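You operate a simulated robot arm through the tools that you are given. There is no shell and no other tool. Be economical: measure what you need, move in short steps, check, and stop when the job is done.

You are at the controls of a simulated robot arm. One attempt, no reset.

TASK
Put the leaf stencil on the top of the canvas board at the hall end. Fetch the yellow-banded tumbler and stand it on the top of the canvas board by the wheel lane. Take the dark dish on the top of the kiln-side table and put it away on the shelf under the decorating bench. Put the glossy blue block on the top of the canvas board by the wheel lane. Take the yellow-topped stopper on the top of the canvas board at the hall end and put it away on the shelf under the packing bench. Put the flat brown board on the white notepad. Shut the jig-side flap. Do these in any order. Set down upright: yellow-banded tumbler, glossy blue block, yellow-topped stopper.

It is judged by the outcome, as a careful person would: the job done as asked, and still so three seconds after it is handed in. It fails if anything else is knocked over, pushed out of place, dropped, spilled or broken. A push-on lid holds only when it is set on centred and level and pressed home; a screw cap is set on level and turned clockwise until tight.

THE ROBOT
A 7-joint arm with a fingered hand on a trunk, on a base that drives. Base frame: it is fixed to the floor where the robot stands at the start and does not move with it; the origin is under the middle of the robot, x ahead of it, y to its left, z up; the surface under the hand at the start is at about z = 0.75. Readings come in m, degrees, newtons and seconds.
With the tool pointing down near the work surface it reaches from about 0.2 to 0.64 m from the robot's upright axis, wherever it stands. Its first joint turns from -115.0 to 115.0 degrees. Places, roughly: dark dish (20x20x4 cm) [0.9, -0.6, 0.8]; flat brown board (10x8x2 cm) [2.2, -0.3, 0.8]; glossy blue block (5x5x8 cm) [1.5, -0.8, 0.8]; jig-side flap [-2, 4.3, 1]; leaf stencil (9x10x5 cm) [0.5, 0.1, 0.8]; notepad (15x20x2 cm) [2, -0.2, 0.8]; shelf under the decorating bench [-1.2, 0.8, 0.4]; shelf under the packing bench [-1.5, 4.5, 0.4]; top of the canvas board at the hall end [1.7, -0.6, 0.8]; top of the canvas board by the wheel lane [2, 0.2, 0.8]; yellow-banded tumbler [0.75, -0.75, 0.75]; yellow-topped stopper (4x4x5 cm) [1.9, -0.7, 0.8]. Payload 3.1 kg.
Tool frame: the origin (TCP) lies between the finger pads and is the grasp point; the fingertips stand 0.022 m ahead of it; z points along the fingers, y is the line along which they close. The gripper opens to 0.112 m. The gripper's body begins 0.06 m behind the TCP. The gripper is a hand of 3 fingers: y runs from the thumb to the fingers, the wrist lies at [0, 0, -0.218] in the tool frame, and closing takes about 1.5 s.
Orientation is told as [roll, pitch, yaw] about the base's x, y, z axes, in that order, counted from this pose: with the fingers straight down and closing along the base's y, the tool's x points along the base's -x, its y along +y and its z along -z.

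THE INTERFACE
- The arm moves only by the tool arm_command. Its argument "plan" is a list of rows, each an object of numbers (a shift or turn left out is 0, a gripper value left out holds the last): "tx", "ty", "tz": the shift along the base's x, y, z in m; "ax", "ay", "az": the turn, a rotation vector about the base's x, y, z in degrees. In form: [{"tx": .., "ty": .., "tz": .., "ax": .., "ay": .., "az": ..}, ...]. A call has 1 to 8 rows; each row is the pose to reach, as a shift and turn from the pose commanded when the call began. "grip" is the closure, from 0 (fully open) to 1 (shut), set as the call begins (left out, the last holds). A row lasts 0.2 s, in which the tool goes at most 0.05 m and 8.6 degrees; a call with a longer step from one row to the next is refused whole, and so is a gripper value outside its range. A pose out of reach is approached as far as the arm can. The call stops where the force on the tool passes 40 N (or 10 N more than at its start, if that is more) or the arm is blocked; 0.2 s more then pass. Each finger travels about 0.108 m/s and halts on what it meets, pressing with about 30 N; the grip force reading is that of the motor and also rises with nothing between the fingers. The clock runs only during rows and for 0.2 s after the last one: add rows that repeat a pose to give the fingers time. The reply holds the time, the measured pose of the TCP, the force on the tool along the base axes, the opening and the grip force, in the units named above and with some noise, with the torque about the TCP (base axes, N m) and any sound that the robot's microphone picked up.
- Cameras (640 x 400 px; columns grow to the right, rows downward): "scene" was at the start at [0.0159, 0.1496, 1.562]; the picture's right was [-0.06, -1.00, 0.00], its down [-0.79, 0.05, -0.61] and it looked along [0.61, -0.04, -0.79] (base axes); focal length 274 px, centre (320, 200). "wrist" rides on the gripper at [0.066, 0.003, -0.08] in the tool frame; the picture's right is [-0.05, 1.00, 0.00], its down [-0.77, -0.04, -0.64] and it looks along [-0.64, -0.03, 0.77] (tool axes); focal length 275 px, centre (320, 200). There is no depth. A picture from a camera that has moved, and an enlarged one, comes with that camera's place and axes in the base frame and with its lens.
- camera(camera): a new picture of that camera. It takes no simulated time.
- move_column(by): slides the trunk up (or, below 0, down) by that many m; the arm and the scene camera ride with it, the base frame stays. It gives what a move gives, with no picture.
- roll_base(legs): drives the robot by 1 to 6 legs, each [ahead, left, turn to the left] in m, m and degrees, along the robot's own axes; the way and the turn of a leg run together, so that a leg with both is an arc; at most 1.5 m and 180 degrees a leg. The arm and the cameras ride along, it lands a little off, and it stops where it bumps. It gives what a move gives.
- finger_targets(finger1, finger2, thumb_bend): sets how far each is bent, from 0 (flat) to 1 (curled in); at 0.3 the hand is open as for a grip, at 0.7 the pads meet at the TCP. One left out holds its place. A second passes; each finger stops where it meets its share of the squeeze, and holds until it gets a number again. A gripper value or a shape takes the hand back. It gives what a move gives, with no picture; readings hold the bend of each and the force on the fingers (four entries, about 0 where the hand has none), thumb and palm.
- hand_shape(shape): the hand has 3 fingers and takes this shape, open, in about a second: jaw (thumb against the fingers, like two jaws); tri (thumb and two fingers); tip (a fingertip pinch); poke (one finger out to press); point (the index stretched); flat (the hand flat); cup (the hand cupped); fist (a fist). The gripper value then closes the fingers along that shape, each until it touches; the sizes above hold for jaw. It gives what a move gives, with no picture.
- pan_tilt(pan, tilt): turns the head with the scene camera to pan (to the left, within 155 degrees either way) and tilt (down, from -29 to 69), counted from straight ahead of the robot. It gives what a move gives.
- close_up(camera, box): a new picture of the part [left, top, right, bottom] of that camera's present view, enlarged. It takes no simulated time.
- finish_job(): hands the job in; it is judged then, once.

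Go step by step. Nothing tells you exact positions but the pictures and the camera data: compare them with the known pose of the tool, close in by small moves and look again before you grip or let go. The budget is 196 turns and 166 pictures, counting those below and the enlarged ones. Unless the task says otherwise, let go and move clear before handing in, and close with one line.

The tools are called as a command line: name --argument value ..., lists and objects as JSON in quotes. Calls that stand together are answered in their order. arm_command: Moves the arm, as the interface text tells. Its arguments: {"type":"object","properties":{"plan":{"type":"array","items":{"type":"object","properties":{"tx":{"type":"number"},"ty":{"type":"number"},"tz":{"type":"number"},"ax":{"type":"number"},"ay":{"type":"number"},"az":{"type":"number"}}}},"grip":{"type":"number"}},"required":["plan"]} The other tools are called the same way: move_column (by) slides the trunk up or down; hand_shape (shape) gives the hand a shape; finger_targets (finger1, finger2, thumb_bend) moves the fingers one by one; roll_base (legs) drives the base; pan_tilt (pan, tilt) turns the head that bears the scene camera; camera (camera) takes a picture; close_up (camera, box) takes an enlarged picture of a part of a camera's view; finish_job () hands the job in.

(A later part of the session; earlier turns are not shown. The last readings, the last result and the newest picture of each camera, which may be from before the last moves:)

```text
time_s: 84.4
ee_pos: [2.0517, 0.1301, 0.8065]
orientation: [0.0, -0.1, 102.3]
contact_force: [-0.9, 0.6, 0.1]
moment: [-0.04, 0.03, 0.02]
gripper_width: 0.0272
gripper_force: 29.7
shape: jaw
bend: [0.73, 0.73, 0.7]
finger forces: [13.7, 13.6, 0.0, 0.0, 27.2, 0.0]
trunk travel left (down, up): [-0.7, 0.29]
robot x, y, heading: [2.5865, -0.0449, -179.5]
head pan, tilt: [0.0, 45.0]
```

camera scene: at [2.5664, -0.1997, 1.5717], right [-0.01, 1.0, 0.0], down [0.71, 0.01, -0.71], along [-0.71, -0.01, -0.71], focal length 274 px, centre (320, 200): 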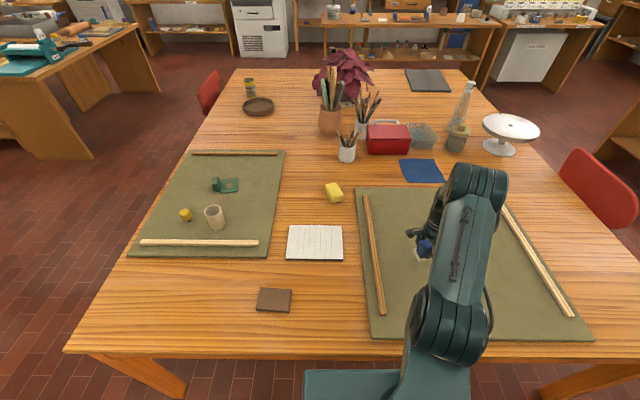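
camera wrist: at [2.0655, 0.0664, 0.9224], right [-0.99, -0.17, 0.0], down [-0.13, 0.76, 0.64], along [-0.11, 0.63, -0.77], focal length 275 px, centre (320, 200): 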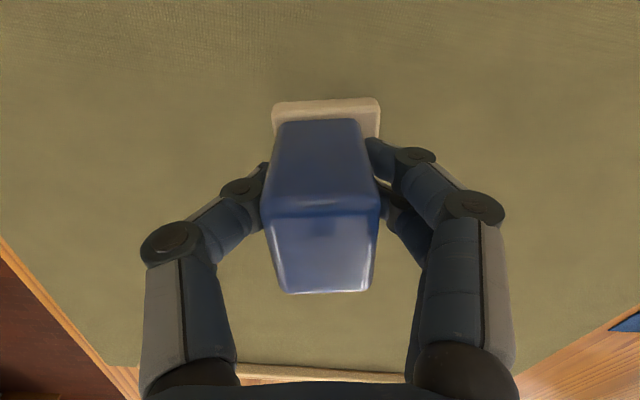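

arm_command --plan '[{"tz": -0.0015}, {"tz": -0.0015}]'

arm_command --plan '[{}, {}, {}, {}, {}]' --grip 0

arm_command --plan '[{"tz": 0.04}, {"tz": 0.08}, {"tz": 0.12}, {"tz": 0.16}, {"tz": 0.2}, {"tz": 0.2, "ty": -0.04}, {"tz": 0.2, "ty": -0.08}, {"tz": 0.2, "ty": -0.12}]'

camera --camera "wrist"

close_up --camera "scene" --box '[240, 200, 400, 330]'

```text
time_s: 85.0
ee_pos: [2.0535, 0.1313, 0.8051]
orientation: [0.2, 0.0, 102.3]
contact_force: [-1.4, 0.9, 7.1]
moment: [0.01, 0.12, 0.0]
gripper_width: 0.0271
gripper_force: 29.9
shape: jaw
bend: [0.73, 0.73, 0.7]
finger forces: [14.8, 14.8, 0.0, 0.1, 28.4, 0.0]
trunk travel left (down, up): [-0.7, 0.29]
robot x, y, heading: [2.5844, -0.0494, -179.5]
head pan, tilt: [0.0, 45.0]
```

```text
time_s: 86.2
ee_pos: [2.0531, 0.1309, 0.8059]
orientation: [0.0, 0.0, 102.3]
contact_force: [-0.3, 0.8, 1.0]
moment: [0.01, -0.01, -0.02]
gripper_width: 0.1118
gripper_force: 0.1
shape: jaw
bend: [0.3, 0.3, 0.3]
finger forces: [0.0, 0.0, 0.0, 0.1, 0.1, 0.0]
trunk travel left (down, up): [-0.7, 0.29]
robot x, y, heading: [2.5836, -0.0507, -179.7]
head pan, tilt: [0.0, 45.0]
```

```text
time_s: 88.0
ee_pos: [2.0535, 0.0119, 1.0045]
orientation: [0.1, 0.0, 102.2]
contact_force: [-0.1, -0.5, 0.4]
moment: [-0.01, 0.01, -0.01]
gripper_width: 0.1121
gripper_force: 0.1
shape: jaw
bend: [0.3, 0.3, 0.3]
finger forces: [0.1, 0.1, 0.0, 0.0, 0.0, 0.1]
trunk travel left (down, up): [-0.7, 0.29]
robot x, y, heading: [2.589, -0.0548, -179.5]
head pan, tilt: [0.0, 45.0]
```

```text
132 pictures are left
camera wrist: at [2.0657, -0.055, 1.0859], right [-0.99, -0.17, 0.0], down [-0.13, 0.76, 0.64], along [-0.11, 0.63, -0.77], focal length 275 px, centre (320, 200)
```

wrist: 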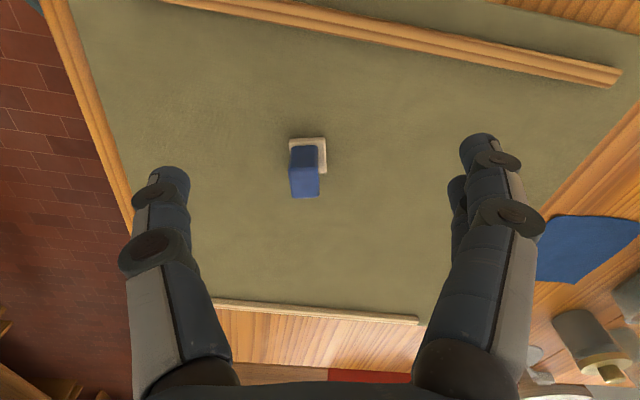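

```text
3.08 times, centred on (320, 265) of scene
camera zoom: at [2.5668, -0.2019, 1.5715], right [-0.01, 1.0, 0.0], down [0.71, 0.01, -0.71], along [-0.71, -0.01, -0.71], focal length 843 px, centre (320, 0)
```

zoom: 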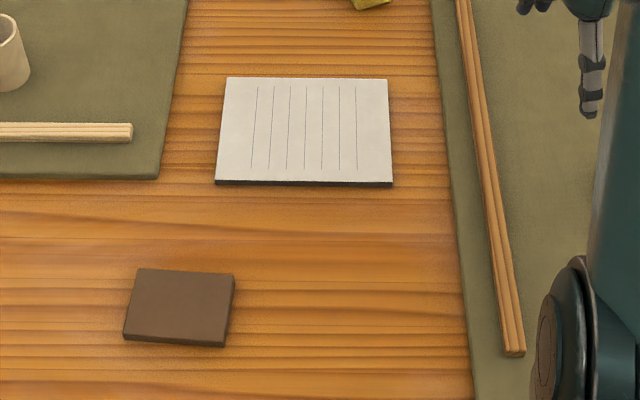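

The block stands upright. Next is the brown board, centred near (2.193, -0.345), with its 8 cm side along x. I'll move the hand over it with the fingers closing along x.

arm_command --plan '[{"tx": 0.016, "ty": -0.042, "az": -2}, {"tx": 0.033, "ty": -0.084, "az": -5}, {"tx": 0.05, "ty": -0.126, "az": -8}, {"tx": 0.066, "ty": -0.168, "az": -11}, {"tx": 0.082, "ty": -0.21, "az": -14}, {"tx": 0.098, "ty": -0.252, "az": -17}, {"tx": 0.115, "ty": -0.294, "az": -17}, {"tx": 0.13, "ty": -0.336, "az": -17}]'

arm_command --plan '[{"tx": 0.01, "ty": -0.02, "tz": -0.04}, {"tx": 0.01, "ty": -0.02, "tz": -0.08}, {"tx": 0.01, "ty": -0.02, "tz": -0.12}]'

camera --camera "wrist"

camera --camera "scene"

```text
time_s: 89.8
ee_pos: [2.1827, -0.33, 1.0036]
orientation: [-0.1, -0.2, 85.4]
contact_force: [0.2, 0.9, 0.5]
moment: [0.0, -0.01, -0.03]
gripper_width: 0.112
gripper_force: 0.1
shape: jaw
bend: [0.3, 0.3, 0.3]
finger forces: [0.0, 0.0, 0.1, 0.0, 0.0, 0.0]
trunk travel left (down, up): [-0.7, 0.29]
robot x, y, heading: [2.5874, -0.0478, -179.0]
head pan, tilt: [0.0, 45.0]
```

```text
time_s: 90.6
ee_pos: [2.1912, -0.3474, 0.8803]
orientation: [0.0, 0.0, 85.3]
contact_force: [0.0, -0.4, 0.2]
moment: [0.01, 0.04, -0.03]
gripper_width: 0.1119
gripper_force: 0.1
shape: jaw
bend: [0.3, 0.3, 0.3]
finger forces: [0.0, 0.1, 0.0, 0.0, 0.1, 0.0]
trunk travel left (down, up): [-0.7, 0.29]
robot x, y, heading: [2.5869, -0.0462, -179.3]
head pan, tilt: [0.0, 45.0]
```

```text
130 pictures are left
camera wrist: at [2.1837, -0.4129, 0.9615], right [-0.99, 0.13, 0.0], down [0.1, 0.76, 0.64], along [0.08, 0.63, -0.77], focal length 275 px, centre (320, 200)
```

wrist: 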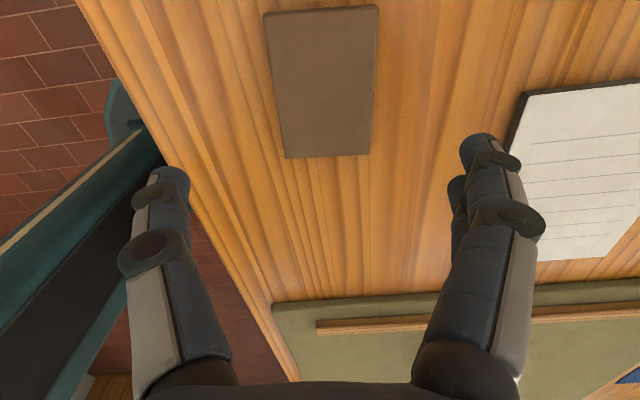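

```text
129 pictures are left
camera scene: at [2.5664, -0.2015, 1.5716], right [-0.01, 1.0, 0.0], down [0.71, 0.01, -0.71], along [-0.71, -0.01, -0.71], focal length 274 px, centre (320, 200)
```

scene: 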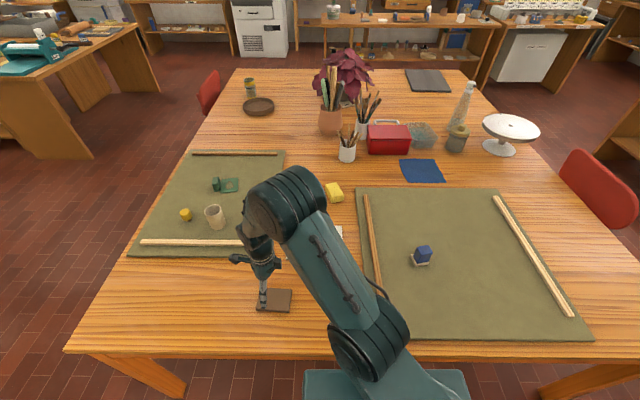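

The brown board sits square between the fingers, so I'll go down and grip it.

arm_command --plan '[{"tz": -0.04, "tx": -0.002, "az": 1}, {"tz": -0.08, "tx": -0.002, "az": 1}, {"tz": -0.103, "tx": -0.002, "az": 1}]'

arm_command --plan '[{}, {}, {}, {}, {}]' --grip 1

arm_command --plan '[{"tz": 0.02}, {"tz": 0.05}, {"tz": 0.09}]'

camera --camera "wrist"

```text
time_s: 91.4
ee_pos: [2.1885, -0.3463, 0.7789]
orientation: [0.0, 0.0, 86.3]
contact_force: [0.2, -0.8, -0.6]
moment: [0.02, -0.03, 0.01]
gripper_width: 0.1121
gripper_force: 0.1
shape: jaw
bend: [0.3, 0.3, 0.3]
finger forces: [0.0, 0.1, 0.0, 0.0, 0.0, 0.0]
trunk travel left (down, up): [-0.7, 0.29]
robot x, y, heading: [2.5813, -0.0502, -179.4]
head pan, tilt: [0.0, 45.0]
```

```text
time_s: 92.6
ee_pos: [2.1893, -0.3461, 0.7786]
orientation: [0.0, -0.1, 86.4]
contact_force: [-0.3, -0.4, 3.2]
moment: [0.01, -0.09, 0.0]
gripper_width: 0.0641
gripper_force: 29.7
shape: jaw
bend: [0.72, 0.72, 0.71]
finger forces: [13.5, 13.5, 0.0, 0.0, 26.5, 0.0]
trunk travel left (down, up): [-0.7, 0.29]
robot x, y, heading: [2.5883, -0.0449, -179.6]
head pan, tilt: [0.0, 45.0]
```

```text
time_s: 93.4
ee_pos: [2.1919, -0.341, 0.8726]
orientation: [0.0, 0.0, 86.3]
contact_force: [0.7, 0.3, -0.6]
moment: [0.02, 0.02, 0.02]
gripper_width: 0.0234
gripper_force: 29.8
shape: jaw
bend: [0.78, 0.78, 0.79]
finger forces: [0.1, 0.0, 0.1, 0.0, 0.0, 0.0]
trunk travel left (down, up): [-0.7, 0.29]
robot x, y, heading: [2.5856, -0.0505, -179.4]
head pan, tilt: [0.0, 45.0]
```

```text
128 pictures are left
camera wrist: at [2.1851, -0.4085, 0.9544], right [-0.99, 0.11, 0.0], down [0.09, 0.77, 0.64], along [0.07, 0.63, -0.77], focal length 275 px, centre (320, 200)
```

wrist: 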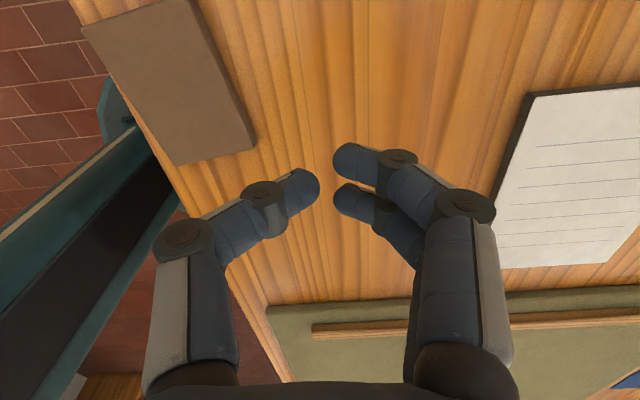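

The board slipped out of the fingers and moved towards the edge. I'll check where it lies now.

close_up --camera "scene" --box '[220, 250, 340, 370]'

arm_command --plan '[{"tz": 0.03}, {"tz": 0.05}, {}]' --grip 0

camera --camera "wrist"

```text
3.33 times, centred on (280, 310) of scene
camera zoom: at [2.5683, -0.1991, 1.5718], right [-0.01, 1.0, 0.0], down [0.71, 0.01, -0.71], along [-0.71, -0.01, -0.71], focal length 913 px, centre (453, -167)
```

zoom: 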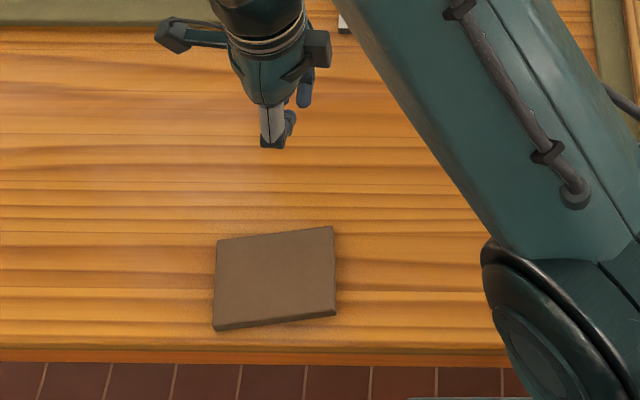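

```text
time_s: 94.2
ee_pos: [2.1896, -0.3468, 0.8716]
orientation: [-0.1, -0.2, 86.3]
contact_force: [-0.4, -0.7, -0.5]
moment: [0.0, -0.03, 0.0]
gripper_width: 0.1121
gripper_force: 0.0
shape: jaw
bend: [0.3, 0.3, 0.3]
finger forces: [0.0, 0.1, 0.0, 0.0, 0.0, 0.0]
trunk travel left (down, up): [-0.7, 0.29]
robot x, y, heading: [2.583, -0.0531, -179.4]
head pan, tilt: [0.0, 45.0]
```

```text
126 pictures are left
camera wrist: at [2.1833, -0.4127, 0.9525], right [-0.99, 0.11, 0.0], down [0.08, 0.77, 0.64], along [0.07, 0.63, -0.77], focal length 275 px, centre (320, 200)
```

wrist: 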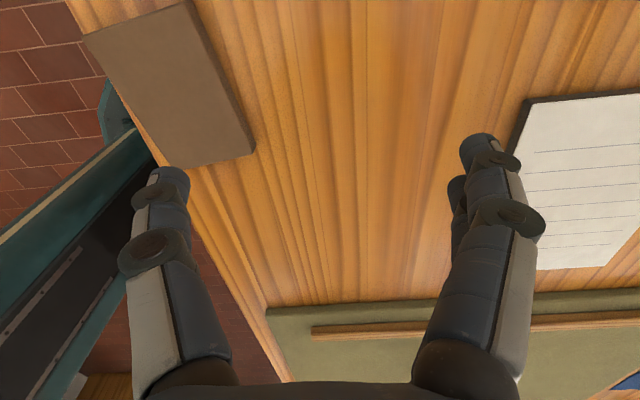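

It's safe on the table, centred near (2.289, -0.352), but too near the edge to squeeze again. I'll push it back with the closed fingers from the edge side first.

arm_command --plan '[{"tx": 0.045, "az": 5}, {"tx": 0.09, "az": 10}, {"tx": 0.135, "ty": -0.003, "az": 10}, {"tx": 0.178, "ty": -0.003, "az": 10}, {"tx": 0.178, "ty": -0.003, "az": 10}, {"tx": 0.178, "ty": -0.003, "az": 10}, {"tx": 0.178, "ty": -0.003, "az": 10}]' --grip 1

camera --camera "wrist"

close_up --camera "scene" --box '[220, 250, 340, 370]'

```text
time_s: 95.8
ee_pos: [2.364, -0.3451, 0.8718]
orientation: [0.0, 0.0, 96.3]
contact_force: [0.2, -0.3, -0.1]
moment: [-0.03, -0.02, 0.0]
gripper_width: 0.0
gripper_force: 30.5
shape: jaw
bend: [0.68, 0.68, 0.76]
finger forces: [0.0, 0.0, 0.0, 0.1, 0.0, 0.0]
trunk travel left (down, up): [-0.7, 0.29]
robot x, y, heading: [2.5865, -0.0437, -179.3]
head pan, tilt: [0.0, 45.0]
```

```text
125 pictures are left
camera wrist: at [2.3685, -0.413, 0.953], right [-1.0, -0.06, 0.0], down [-0.05, 0.77, 0.64], along [-0.04, 0.63, -0.77], focal length 275 px, centre (320, 200)
```

wrist: 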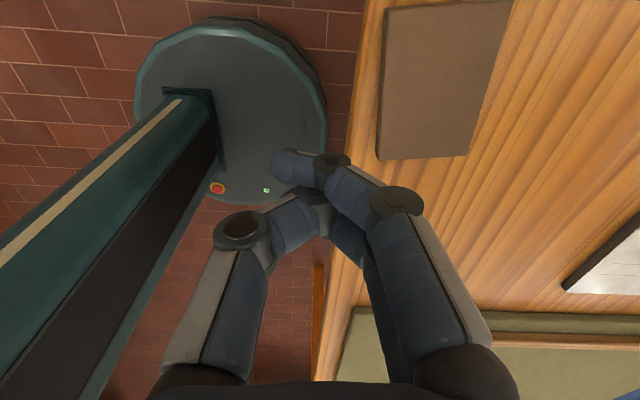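

```text
3.33 times, centred on (280, 310) of scene
camera zoom: at [2.567, -0.2001, 1.5717], right [-0.01, 1.0, 0.0], down [0.71, 0.01, -0.71], along [-0.71, -0.01, -0.71], focal length 913 px, centre (453, -167)
```

zoom: 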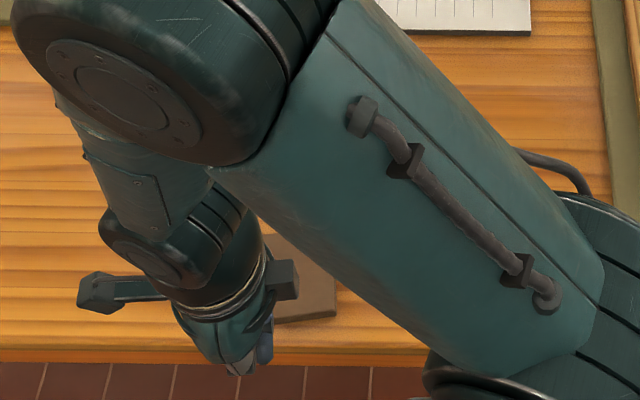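

arm_command --plan '[{"tz": -0.04}, {"tz": -0.08}, {"tz": -0.093}]'

camera --camera "wrist"

```text
time_s: 96.6
ee_pos: [2.3661, -0.3489, 0.7781]
orientation: [0.0, 0.0, 96.3]
contact_force: [0.3, -0.1, 0.1]
moment: [0.01, -0.03, -0.03]
gripper_width: 0.0
gripper_force: 29.8
shape: jaw
bend: [0.68, 0.68, 0.76]
finger forces: [0.0, 0.1, 0.1, 0.0, 0.0, 0.0]
trunk travel left (down, up): [-0.7, 0.29]
robot x, y, heading: [2.5885, -0.0469, -179.3]
head pan, tilt: [0.0, 45.0]
```

```text
123 pictures are left
camera wrist: at [2.372, -0.4159, 0.8591], right [-1.0, -0.06, 0.0], down [-0.05, 0.77, 0.64], along [-0.04, 0.63, -0.77], focal length 275 px, centre (320, 200)
```

wrist: 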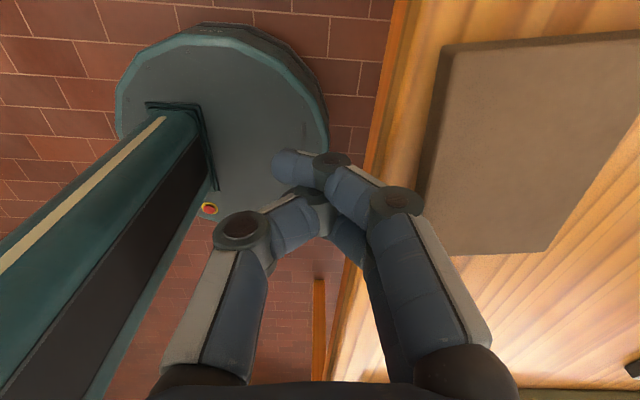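

The fingers are just beyond the board's edge, near its middle. I'll push slowly inward.

arm_command --plan '[{"tx": -0.02}, {"tx": -0.035}, {"tx": -0.05}, {"tx": -0.065}, {"tx": -0.08}]'

camera --camera "wrist"

```text
time_s: 97.8
ee_pos: [2.2859, -0.348, 0.778]
orientation: [0.0, 0.0, 96.4]
contact_force: [0.9, -0.4, 2.3]
moment: [-0.01, 0.06, 0.0]
gripper_width: 0.0
gripper_force: 29.8
shape: jaw
bend: [0.68, 0.68, 0.76]
finger forces: [0.1, 0.1, 0.1, 0.0, 0.0, 0.0]
trunk travel left (down, up): [-0.7, 0.29]
robot x, y, heading: [2.5881, -0.0472, -179.6]
head pan, tilt: [0.0, 45.0]
```

```text
122 pictures are left
camera wrist: at [2.2918, -0.4153, 0.8591], right [-1.0, -0.06, 0.0], down [-0.05, 0.77, 0.64], along [-0.04, 0.63, -0.77], focal length 275 px, centre (320, 200)
```

wrist: 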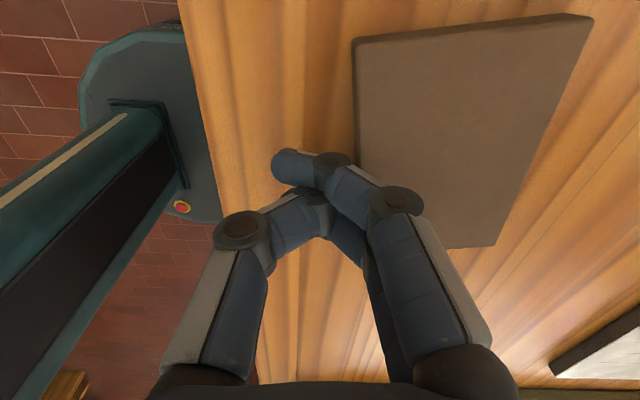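

The push works; I'll continue another 6 cm, then raise the hand and open it.

arm_command --plan '[{"tx": -0.015}, {"tx": -0.03}, {"tx": -0.045}, {"tx": -0.06}, {"tx": -0.04}, {"tx": -0.04, "tz": 0.045}, {"tx": -0.04, "tz": 0.09}]'

arm_command --plan '[{"tx": -0.04}, {"tx": -0.055}, {"tx": -0.055}, {"tx": -0.055}, {"tx": -0.055}]' --grip 0

camera --camera "wrist"

close_up --camera "scene" --box '[220, 250, 340, 370]'

```text
time_s: 99.4
ee_pos: [2.2493, -0.3483, 0.8711]
orientation: [0.0, 0.0, 96.3]
contact_force: [1.0, 0.4, 0.5]
moment: [0.01, 0.02, -0.01]
gripper_width: 0.0001
gripper_force: 29.8
shape: jaw
bend: [0.68, 0.68, 0.76]
finger forces: [0.1, 0.0, 0.0, 0.1, 0.0, 0.0]
trunk travel left (down, up): [-0.7, 0.29]
robot x, y, heading: [2.5881, -0.048, -179.3]
head pan, tilt: [0.0, 45.0]
```

```text
time_s: 100.6
ee_pos: [2.1941, -0.3503, 0.869]
orientation: [0.1, 0.0, 96.4]
contact_force: [0.8, 0.2, 1.2]
moment: [0.03, 0.0, -0.01]
gripper_width: 0.1122
gripper_force: 0.1
shape: jaw
bend: [0.3, 0.3, 0.3]
finger forces: [0.1, 0.1, 0.0, 0.0, 0.0, 0.0]
trunk travel left (down, up): [-0.7, 0.29]
robot x, y, heading: [2.5869, -0.0467, -179.3]
head pan, tilt: [0.0, 45.0]
```

```text
121 pictures are left
camera wrist: at [2.199, -0.4177, 0.9492], right [-1.0, -0.06, 0.0], down [-0.05, 0.77, 0.64], along [-0.04, 0.63, -0.77], focal length 275 px, centre (320, 200)
```

wrist: 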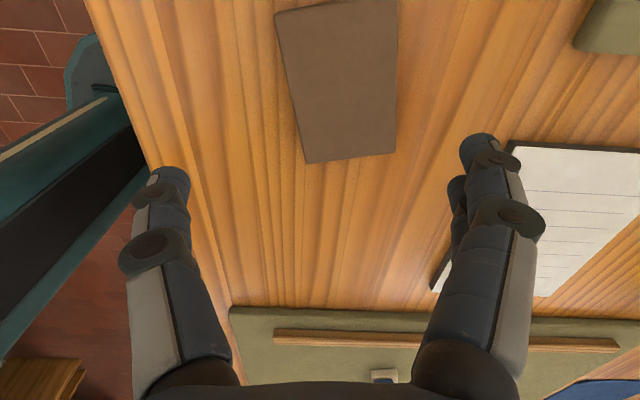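

```text
3.33 times, centred on (280, 310) of scene
camera zoom: at [2.5672, -0.2002, 1.5717], right [-0.01, 1.0, 0.0], down [0.71, 0.01, -0.71], along [-0.71, -0.01, -0.71], focal length 913 px, centre (453, -167)
```

zoom: 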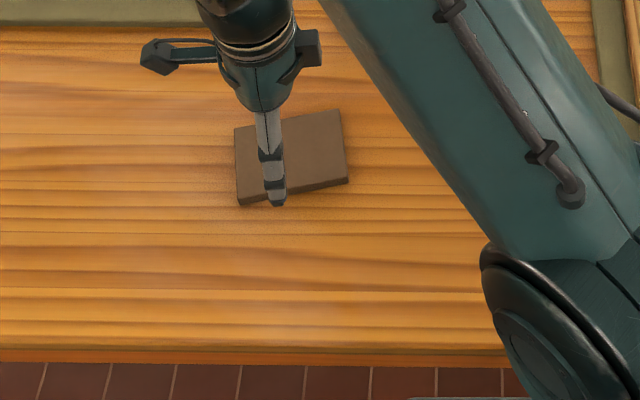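

The board is now centred near (2.180, -0.359), turned about 12°. I'll line up and go down until the tips just touch the table, so the pads press low on its edges.

arm_command --plan '[{"tx": -0.012, "ty": -0.008, "az": 5.5}, {"tx": -0.012, "ty": -0.008, "tz": -0.04, "az": 5.5}, {"tx": -0.012, "ty": -0.008, "tz": -0.08, "az": 5.5}, {"tx": -0.012, "ty": -0.008, "tz": -0.092, "az": 5.5}]'

camera --camera "wrist"

arm_command --plan '[{"tz": -0.003}, {"tz": -0.006}]'

```text
time_s: 101.6
ee_pos: [2.1814, -0.3567, 0.7781]
orientation: [-0.1, -0.1, 101.7]
contact_force: [-0.5, 0.3, -0.1]
moment: [-0.01, 0.0, 0.0]
gripper_width: 0.1121
gripper_force: 0.1
shape: jaw
bend: [0.3, 0.3, 0.3]
finger forces: [0.0, 0.0, 0.0, 0.1, 0.1, 0.0]
trunk travel left (down, up): [-0.7, 0.29]
robot x, y, heading: [2.5841, -0.0481, -179.6]
head pan, tilt: [0.0, 45.0]
```

```text
119 pictures are left
camera wrist: at [2.1932, -0.4228, 0.8593], right [-0.99, -0.16, 0.0], down [-0.12, 0.76, 0.64], along [-0.1, 0.63, -0.77], focal length 275 px, centre (320, 200)
```

wrist: 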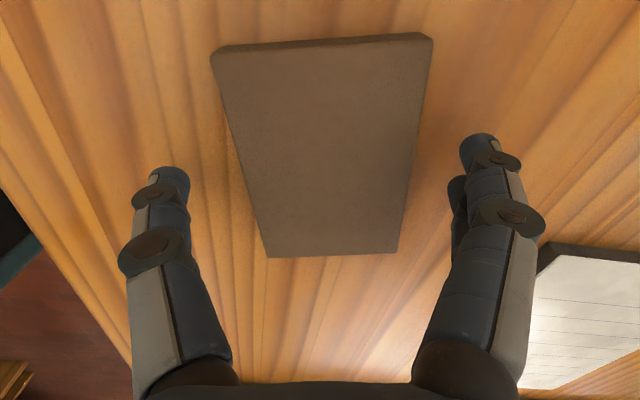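

```text
time_s: 102.2
ee_pos: [2.1822, -0.3567, 0.7714]
orientation: [-0.1, 0.0, 101.8]
contact_force: [0.0, 0.9, 0.7]
moment: [0.02, 0.02, -0.02]
gripper_width: 0.112
gripper_force: 0.2
shape: jaw
bend: [0.3, 0.3, 0.3]
finger forces: [0.2, 0.2, 0.1, 0.0, 0.2, 0.0]
trunk travel left (down, up): [-0.7, 0.29]
robot x, y, heading: [2.5858, -0.0444, -179.3]
head pan, tilt: [0.0, 45.0]
```

The tips just touch the table. I'll close here and check the grip before lifting.

arm_command --plan '[{"tz": 0.001}, {"tz": 0.001}, {"tz": 0.001}, {"tz": 0.001}, {"tz": 0.001}]' --grip 1

camera --camera "wrist"

```text
time_s: 103.4
ee_pos: [2.1821, -0.3576, 0.7727]
orientation: [-0.1, 0.0, 101.8]
contact_force: [0.0, 1.1, 0.5]
moment: [0.04, 0.09, -0.01]
gripper_width: 0.0649
gripper_force: 29.7
shape: jaw
bend: [0.72, 0.72, 0.71]
finger forces: [14.0, 14.0, 0.1, 0.0, 26.6, 0.0]
trunk travel left (down, up): [-0.7, 0.29]
robot x, y, heading: [2.587, -0.0472, -179.5]
head pan, tilt: [0.0, 45.0]
```

```text
118 pictures are left
camera wrist: at [2.1932, -0.4228, 0.8535], right [-0.99, -0.16, 0.0], down [-0.12, 0.76, 0.64], along [-0.1, 0.63, -0.77], focal length 275 px, centre (320, 200)
```

wrist: 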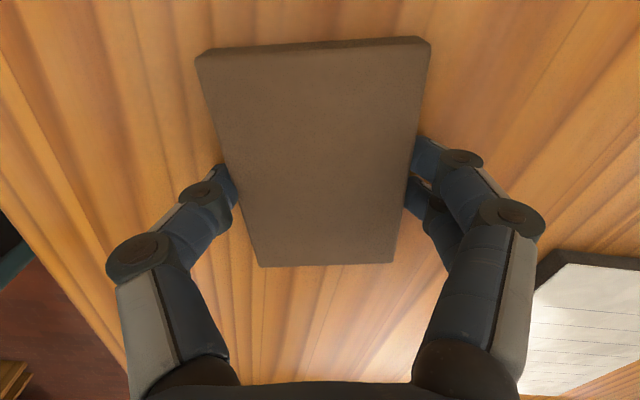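

Both sides hold with about 27 N. I'll lift a little, slowly, and look.

arm_command --plan '[{"tz": 0.008}, {"tz": 0.018}, {"tz": 0.03}, {"tz": 0.04}]'

camera --camera "wrist"

```text
time_s: 104.4
ee_pos: [2.182, -0.357, 0.8116]
orientation: [0.0, 0.0, 101.8]
contact_force: [-0.3, -0.1, -0.9]
moment: [0.03, 0.0, 0.01]
gripper_width: 0.0648
gripper_force: 29.8
shape: jaw
bend: [0.72, 0.72, 0.71]
finger forces: [13.5, 13.5, 0.0, 0.0, 27.0, 0.0]
trunk travel left (down, up): [-0.7, 0.29]
robot x, y, heading: [2.5837, -0.0489, -179.2]
head pan, tilt: [0.0, 45.0]
```

```text
117 pictures are left
camera wrist: at [2.1937, -0.4226, 0.8934], right [-0.99, -0.16, 0.0], down [-0.12, 0.76, 0.64], along [-0.1, 0.63, -0.77], focal length 275 px, centre (320, 200)
```

wrist: 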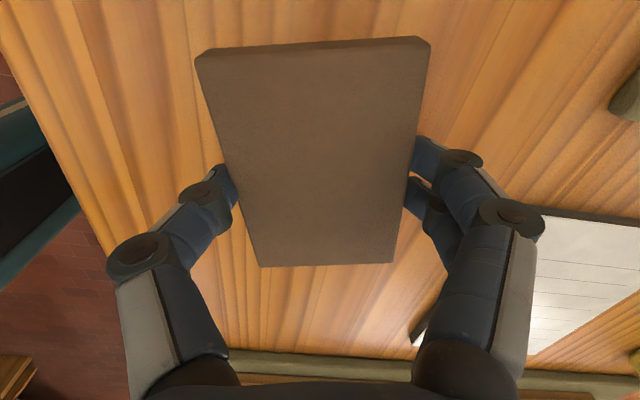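

It's held firmly. I'll carry it over the notepad at about (1.985, -0.226), squaring it up on the way.

arm_command --plan '[{"tz": 0.04}, {"tx": -0.035, "ty": 0.025, "tz": 0.05, "az": -4}, {"tx": -0.07, "ty": 0.048, "tz": 0.05, "az": -8}, {"tx": -0.105, "ty": 0.07, "tz": 0.05, "az": -12}, {"tx": -0.14, "ty": 0.094, "tz": 0.05, "az": -12}, {"tx": -0.175, "ty": 0.118, "tz": 0.05, "az": -12}, {"tx": -0.196, "ty": 0.131, "tz": 0.05, "az": -12}]'

camera --camera "wrist"

close_up --camera "scene" --box '[220, 180, 400, 300]'

```text
time_s: 106.0
ee_pos: [1.9826, -0.2251, 0.8602]
orientation: [-0.2, 0.1, 89.8]
contact_force: [0.7, -0.1, 0.5]
moment: [0.0, 0.03, -0.02]
gripper_width: 0.0647
gripper_force: 30.5
shape: jaw
bend: [0.72, 0.72, 0.71]
finger forces: [13.6, 13.5, 0.1, 0.1, 26.9, 0.0]
trunk travel left (down, up): [-0.7, 0.29]
robot x, y, heading: [2.5857, -0.0438, -179.5]
head pan, tilt: [0.0, 45.0]
```

```text
116 pictures are left
camera wrist: at [1.9803, -0.2915, 0.9409], right [-1.0, 0.05, 0.0], down [0.04, 0.77, 0.64], along [0.03, 0.64, -0.77], focal length 275 px, centre (320, 200)
```

wrist: 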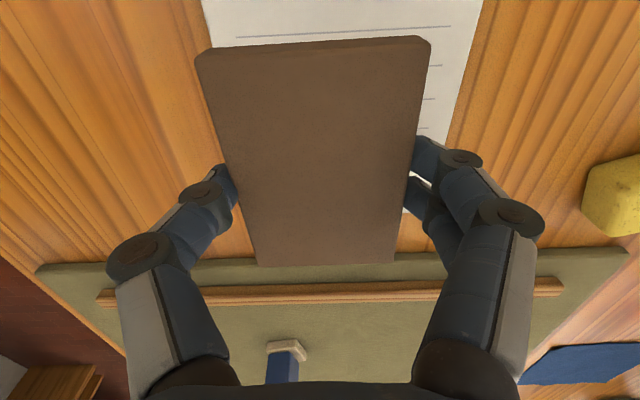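

```text
3.33 times, centred on (310, 240) of scene
camera zoom: at [2.5666, -0.1997, 1.5717], right [-0.01, 1.0, 0.0], down [0.71, 0.01, -0.71], along [-0.71, -0.01, -0.71], focal length 913 px, centre (353, 67)
```

zoom: 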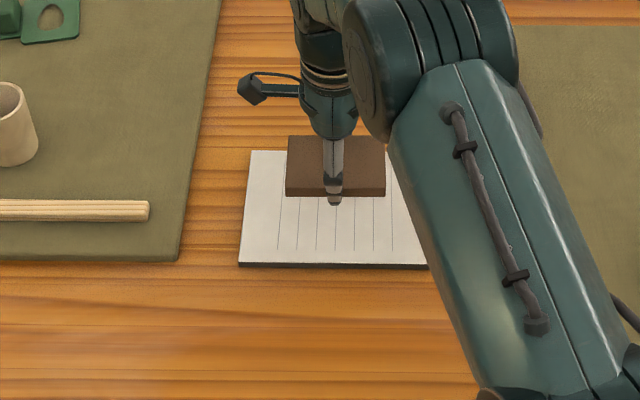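

It's lined up with the notepad. I'll lower it until contact.

arm_command --plan '[{"tx": -0.005, "ty": -0.003, "tz": -0.03}, {"tx": -0.005, "ty": -0.003, "tz": -0.055}, {"tx": -0.005, "ty": -0.003, "tz": -0.064}, {"tx": -0.005, "ty": -0.003, "tz": -0.068}]'

arm_command --plan '[{"tz": -0.003}, {"tz": -0.005}]'

```text
time_s: 107.0
ee_pos: [1.9782, -0.2275, 0.7949]
orientation: [0.0, 0.0, 89.7]
contact_force: [-0.3, 0.4, 0.2]
moment: [-0.01, -0.01, 0.02]
gripper_width: 0.0647
gripper_force: 30.5
shape: jaw
bend: [0.72, 0.72, 0.71]
finger forces: [13.5, 13.5, 0.0, 0.0, 27.0, 0.0]
trunk travel left (down, up): [-0.7, 0.29]
robot x, y, heading: [2.5841, -0.0464, -179.3]
head pan, tilt: [0.0, 45.0]
```

```text
time_s: 107.6
ee_pos: [1.9793, -0.2279, 0.7882]
orientation: [0.1, 0.0, 89.8]
contact_force: [0.2, 0.2, -0.8]
moment: [-0.05, -0.01, 0.01]
gripper_width: 0.0647
gripper_force: 29.8
shape: jaw
bend: [0.72, 0.72, 0.71]
finger forces: [13.5, 13.5, 0.0, 0.0, 27.0, 0.0]
trunk travel left (down, up): [-0.7, 0.29]
robot x, y, heading: [2.5845, -0.05, -179.2]
head pan, tilt: [0.0, 45.0]
```

arm_command --plan '[{"tz": -0.002}, {"tz": -0.004}]'

arm_command --plan '[{"tz": -0.002}, {"tz": -0.003}]'

```text
time_s: 108.2
ee_pos: [1.978, -0.2272, 0.7856]
orientation: [0.0, 0.0, 89.7]
contact_force: [0.1, 0.3, 0.2]
moment: [0.01, -0.03, 0.02]
gripper_width: 0.0645
gripper_force: 29.7
shape: jaw
bend: [0.72, 0.72, 0.71]
finger forces: [13.5, 13.5, 0.1, 0.1, 27.0, 0.1]
trunk travel left (down, up): [-0.7, 0.29]
robot x, y, heading: [2.5856, -0.0487, -179.5]
head pan, tilt: [0.0, 45.0]
```

```text
time_s: 108.8
ee_pos: [1.9783, -0.2286, 0.7855]
orientation: [0.2, 0.0, 89.8]
contact_force: [1.2, 0.4, 6.3]
moment: [-0.02, 0.29, 0.05]
gripper_width: 0.0647
gripper_force: 30.5
shape: jaw
bend: [0.72, 0.72, 0.71]
finger forces: [17.7, 17.9, 0.0, 0.1, 28.4, 0.0]
trunk travel left (down, up): [-0.7, 0.29]
robot x, y, heading: [2.5867, -0.0479, -179.4]
head pan, tilt: [0.0, 45.0]
```

Contact with the pad, so I'll release and rise.

arm_command --plan '[{"tz": 0.003}, {"tz": 0.003}, {"tz": 0.003}, {"tz": 0.003}, {"tz": 0.003}]' --grip 0

arm_command --plan '[{"tz": 0.04}, {"tz": 0.08}, {"tz": 0.12}, {"tz": 0.16}, {"tz": 0.2}, {"tz": 0.2, "tx": 0.045}, {"tz": 0.2, "tx": 0.09}, {"tz": 0.2, "tx": 0.135}]'

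camera --camera "scene"

camera --camera "wrist"

```text
time_s: 110.0
ee_pos: [1.9803, -0.2274, 0.7857]
orientation: [0.0, 0.1, 89.8]
contact_force: [0.3, -0.6, -0.5]
moment: [0.0, -0.04, 0.01]
gripper_width: 0.1119
gripper_force: 0.0
shape: jaw
bend: [0.3, 0.3, 0.3]
finger forces: [0.1, 0.0, 0.1, 0.1, 0.0, 0.0]
trunk travel left (down, up): [-0.7, 0.29]
robot x, y, heading: [2.5908, -0.0482, -179.4]
head pan, tilt: [0.0, 45.0]
```

```text
time_s: 111.8
ee_pos: [2.1173, -0.2304, 0.9898]
orientation: [0.1, 0.0, 89.9]
contact_force: [0.1, -0.2, 0.1]
moment: [-0.03, 0.01, 0.0]
gripper_width: 0.1121
gripper_force: 0.1
shape: jaw
bend: [0.3, 0.3, 0.3]
finger forces: [0.0, 0.1, 0.0, 0.0, 0.0, 0.0]
trunk travel left (down, up): [-0.7, 0.29]
robot x, y, heading: [2.5876, -0.0454, -179.4]
head pan, tilt: [0.0, 45.0]
```

```text
114 pictures are left
camera scene: at [2.569, -0.2003, 1.5717], right [-0.01, 1.0, 0.0], down [0.71, 0.01, -0.71], along [-0.71, -0.01, -0.71], focal length 274 px, centre (320, 200)
```

scene: 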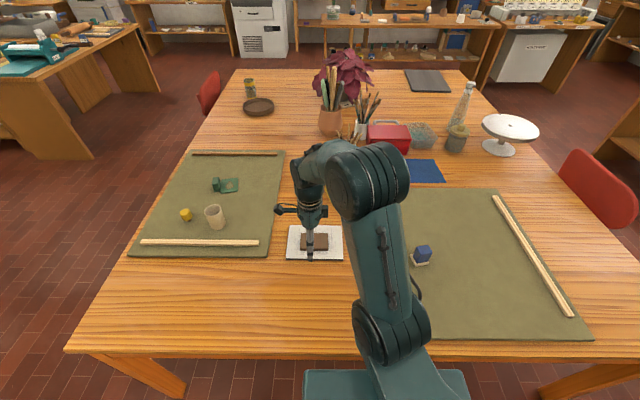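

```text
113 pictures are left
camera wrist: at [2.1139, -0.2965, 1.0699], right [-1.0, 0.05, 0.0], down [0.04, 0.77, 0.64], along [0.03, 0.63, -0.77], focal length 275 px, centre (320, 200)
```

wrist: 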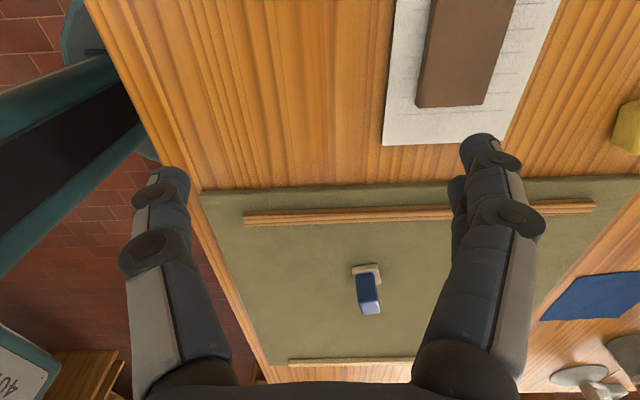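

The brown board lies flat on the pad. Next is the tumbler, so I'll drive back round to the right side by the chair.

roll_base --legs '[[-0.32, 0, 0], [0, 1.5, 0], [1.5, 0, 0], [0.2, 0, 0], [0, 0, -50]]'

pan_tilt --pan 0 --tilt 50

camera --camera "scene"

```text
time_s: 131.5
ee_pos: [0.7374, -1.3088, 0.9883]
orientation: [0.0, 0.0, 40.7]
contact_force: [-0.3, 0.1, 0.3]
moment: [0.02, 0.0, 0.01]
gripper_width: 0.1118
gripper_force: 0.1
shape: jaw
bend: [0.3, 0.3, 0.3]
finger forces: [0.1, 0.0, 0.1, 0.1, 0.0, 0.0]
trunk travel left (down, up): [-0.7, 0.29]
robot x, y, heading: [1.182, -1.5485, 131.5]
head pan, tilt: [0.0, 45.0]
```

```text
time_s: 132.1
ee_pos: [0.7371, -1.3082, 0.9867]
orientation: [-0.1, 0.0, 40.7]
contact_force: [0.6, -0.4, 0.1]
moment: [-0.05, -0.03, -0.02]
gripper_width: 0.1117
gripper_force: 0.0
shape: jaw
bend: [0.3, 0.3, 0.3]
finger forces: [0.0, 0.0, 0.0, 0.0, 0.0, 0.0]
trunk travel left (down, up): [-0.7, 0.29]
robot x, y, heading: [1.1801, -1.5444, 131.6]
head pan, tilt: [0.0, 50.0]
```

```text
112 pictures are left
camera scene: at [1.0579, -1.6337, 1.5648], right [0.75, 0.66, 0.0], down [0.51, -0.57, -0.64], along [-0.43, 0.48, -0.77], focal length 274 px, centre (320, 200)
```

scene: 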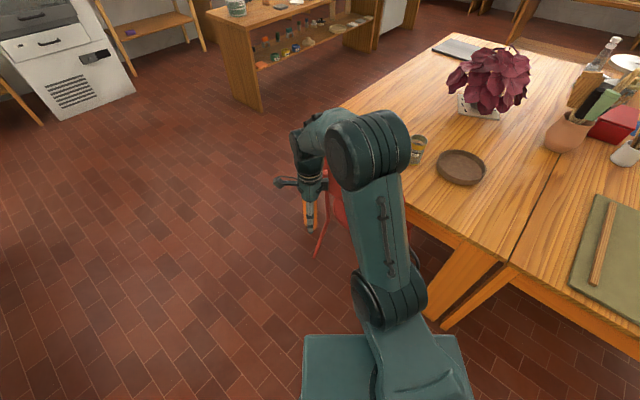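

I'll raise the hand for clearance over the chair, then move in towards the table.

arm_command --plan '[{"tz": 0.04}, {"tz": 0.08}]'

roll_base --legs '[[0.263, -0.194, 0]]'

camera --camera "scene"

camera --camera "wrist"

```text
time_s: 132.7
ee_pos: [0.7377, -1.31, 1.0693]
orientation: [0.1, -0.1, 40.7]
contact_force: [0.3, -0.4, 0.0]
moment: [0.0, -0.03, 0.01]
gripper_width: 0.1122
gripper_force: 0.1
shape: jaw
bend: [0.3, 0.3, 0.3]
finger forces: [0.0, 0.1, 0.0, 0.0, 0.0, 0.0]
trunk travel left (down, up): [-0.7, 0.29]
robot x, y, heading: [1.1833, -1.5475, 131.6]
head pan, tilt: [0.0, 50.0]
```

```text
time_s: 134.9
ee_pos: [0.7142, -0.98, 1.069]
orientation: [0.0, 0.0, 40.3]
contact_force: [-0.9, 0.2, 0.0]
moment: [-0.01, -0.01, 0.02]
gripper_width: 0.112
gripper_force: 0.0
shape: jaw
bend: [0.3, 0.3, 0.3]
finger forces: [0.0, 0.0, 0.1, 0.0, 0.0, 0.0]
trunk travel left (down, up): [-0.7, 0.29]
robot x, y, heading: [1.1585, -1.2185, 131.1]
head pan, tilt: [0.0, 50.0]
```

```text
111 pictures are left
camera scene: at [1.0324, -1.3055, 1.5648], right [0.75, 0.66, 0.0], down [0.5, -0.58, -0.64], along [-0.42, 0.48, -0.77], focal length 274 px, centre (320, 200)
```

scene: 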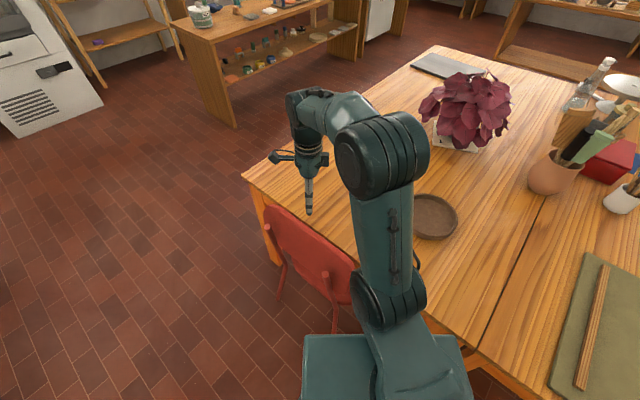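

```text
110 pictures are left
camera wrist: at [0.6627, -1.0208, 1.1498], right [-0.61, 0.79, 0.0], down [0.61, 0.47, 0.64], along [0.5, 0.39, -0.77], focal length 275 px, centre (320, 200)
```

wrist: 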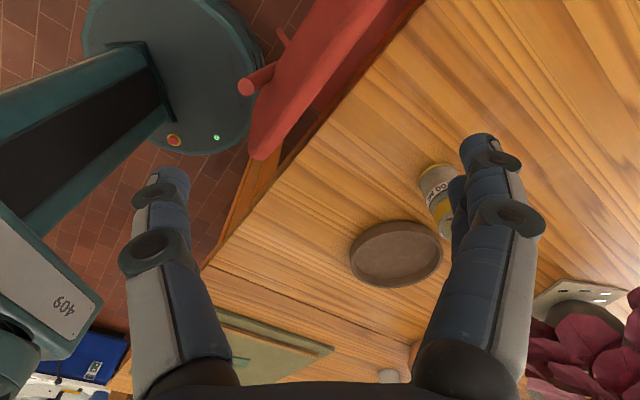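

The tumbler is near (0.77, -0.69) and the dish near (0.92, -0.62). I'll bring the hand nearer and look.

arm_command --plan '[{"tx": 0.01, "ty": 0.045}, {"tx": 0.02, "ty": 0.09}, {"tx": 0.03, "ty": 0.135}, {"tx": 0.03, "ty": 0.17}]'

camera --camera "wrist"

camera --camera "scene"

```text
time_s: 135.9
ee_pos: [0.7446, -0.806, 1.0679]
orientation: [-0.1, 0.0, 40.2]
contact_force: [0.1, 0.8, -0.4]
moment: [0.02, 0.0, 0.03]
gripper_width: 0.1119
gripper_force: 0.0
shape: jaw
bend: [0.3, 0.3, 0.3]
finger forces: [0.1, 0.1, 0.1, 0.0, 0.1, 0.1]
trunk travel left (down, up): [-0.7, 0.29]
robot x, y, heading: [1.1601, -1.2216, 130.9]
head pan, tilt: [0.0, 50.0]
```

```text
109 pictures are left
camera wrist: at [0.6931, -0.8468, 1.1496], right [-0.61, 0.79, 0.0], down [0.61, 0.47, 0.64], along [0.5, 0.39, -0.77], focal length 275 px, centre (320, 200)
```

wrist: 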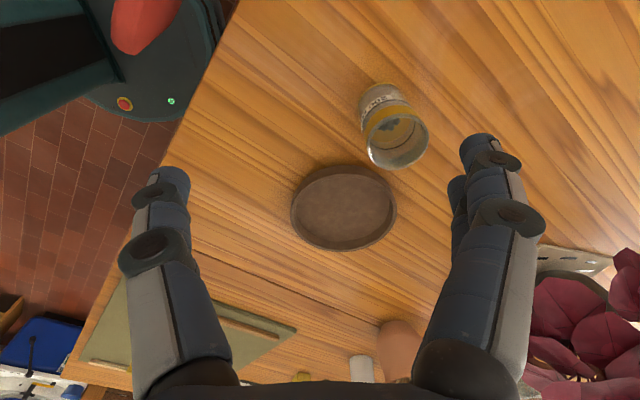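

```text
108 pictures are left
camera scene: at [1.032, -1.305, 1.5648], right [0.75, 0.66, 0.0], down [0.5, -0.58, -0.64], along [-0.42, 0.48, -0.77], focal length 274 px, centre (320, 200)
```

scene: 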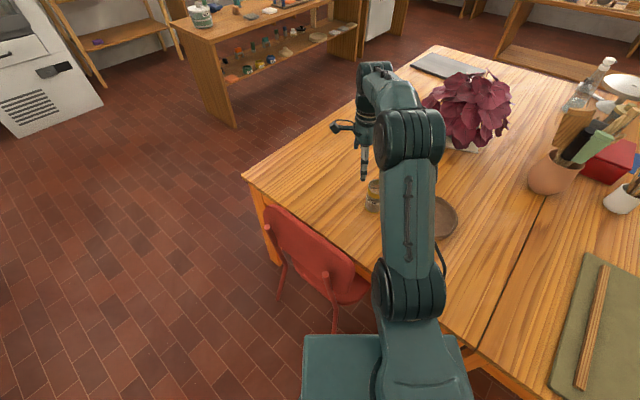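

The tumbler stands at about (0.757, -0.683), roughly 7 cm across. It's near the limit of reach, so I'll go above it first and see how far the arm gets.

arm_command --plan '[{"tx": 0.004, "ty": 0.04}, {"tx": 0.008, "ty": 0.08}, {"tx": 0.0124, "ty": 0.123}, {"tx": 0.0124, "ty": 0.123, "tz": -0.04}, {"tx": 0.0124, "ty": 0.123, "tz": -0.068}]'

camera --camera "wrist"

camera --camera "scene"

```text
time_s: 137.1
ee_pos: [0.766, -0.6975, 1.0086]
orientation: [0.0, -0.2, 40.2]
contact_force: [-0.4, -0.3, 0.0]
moment: [0.0, 0.01, 0.0]
gripper_width: 0.112
gripper_force: 0.0
shape: jaw
bend: [0.3, 0.3, 0.3]
finger forces: [0.1, 0.0, 0.0, 0.1, 0.0, 0.1]
out of reach, approached as far as the arm can: row 3, 4, 5
trunk travel left (down, up): [-0.7, 0.29]
robot x, y, heading: [1.1582, -1.2188, 131.2]
head pan, tilt: [0.0, 50.0]
```

```text
107 pictures are left
camera wrist: at [0.7149, -0.7394, 1.0896], right [-0.61, 0.79, 0.0], down [0.61, 0.47, 0.64], along [0.5, 0.39, -0.77], focal length 275 px, centre (320, 200)
```

wrist: 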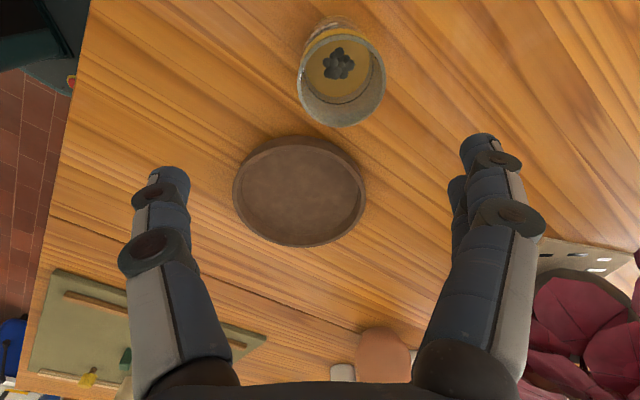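

```text
106 pictures are left
camera scene: at [1.0325, -1.3077, 1.5647], right [0.75, 0.66, 0.0], down [0.5, -0.58, -0.64], along [-0.42, 0.49, -0.77], focal length 274 px, centre (320, 200)
```

scene: 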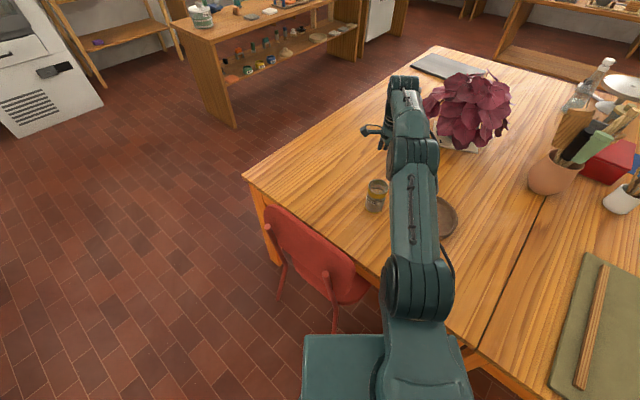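

The arm stops about 2 cm short. I'll creep the base 4 cm closer and lower the trunk a little to gain reach.

roll_base --legs '[[0.036, 0, 0]]'

move_column --by -0.08

camera --camera "wrist"

```text
time_s: 138.0
ee_pos: [0.7407, -0.6685, 1.0083]
orientation: [0.0, 0.1, 40.3]
contact_force: [-0.3, 0.3, 0.3]
moment: [0.01, -0.02, -0.03]
gripper_width: 0.112
gripper_force: 0.1
shape: jaw
bend: [0.3, 0.3, 0.3]
finger forces: [0.0, 0.1, 0.1, 0.0, 0.1, 0.1]
trunk travel left (down, up): [-0.7, 0.29]
robot x, y, heading: [1.1373, -1.1908, 130.9]
head pan, tilt: [0.0, 50.0]
```

```text
time_s: 139.1
ee_pos: [0.7431, -0.671, 0.9283]
orientation: [0.0, 0.1, 40.4]
contact_force: [0.1, -0.1, 0.7]
moment: [0.03, 0.02, 0.0]
gripper_width: 0.112
gripper_force: 0.0
shape: jaw
bend: [0.3, 0.3, 0.3]
finger forces: [0.0, 0.1, 0.0, 0.0, 0.0, 0.0]
trunk travel left (down, up): [-0.62, 0.37]
robot x, y, heading: [1.1332, -1.1923, 130.9]
head pan, tilt: [0.0, 50.0]
```

```text
105 pictures are left
camera wrist: at [0.6911, -0.7111, 1.0095], right [-0.61, 0.79, 0.0], down [0.61, 0.47, 0.64], along [0.5, 0.39, -0.77], focal length 275 px, centre (320, 200)
```

wrist: 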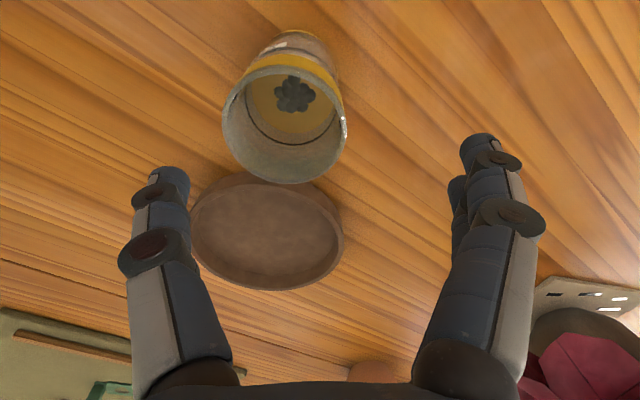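

The tumbler's rim is centred at about (0.760, -0.683). I'll centre the hand over it and start down.

arm_command --plan '[{"tx": 0.017, "ty": -0.012}, {"tx": 0.017, "ty": -0.012, "tz": -0.03}]'

camera --camera "wrist"

```text
time_s: 139.7
ee_pos: [0.7589, -0.6809, 0.8977]
orientation: [-0.1, 0.0, 40.3]
contact_force: [-0.5, -1.1, 0.0]
moment: [-0.02, 0.01, -0.02]
gripper_width: 0.1119
gripper_force: 0.0
shape: jaw
bend: [0.3, 0.3, 0.3]
finger forces: [0.0, 0.0, 0.1, 0.0, 0.1, 0.0]
trunk travel left (down, up): [-0.62, 0.37]
robot x, y, heading: [1.1361, -1.1921, 131.3]
head pan, tilt: [0.0, 50.0]
```

```text
104 pictures are left
camera wrist: at [0.7069, -0.722, 0.9785], right [-0.61, 0.79, 0.0], down [0.61, 0.47, 0.64], along [0.5, 0.39, -0.77], focal length 275 px, centre (320, 200)
```

wrist: 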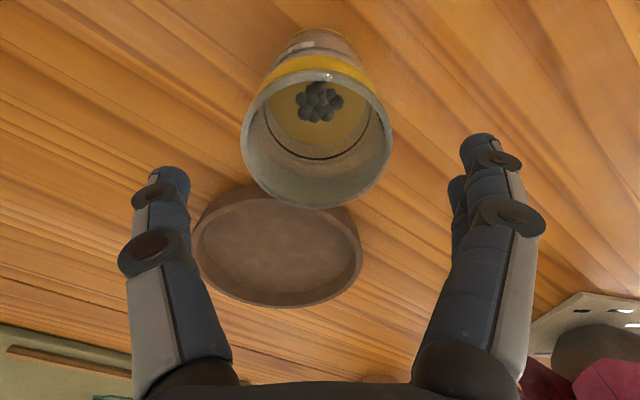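

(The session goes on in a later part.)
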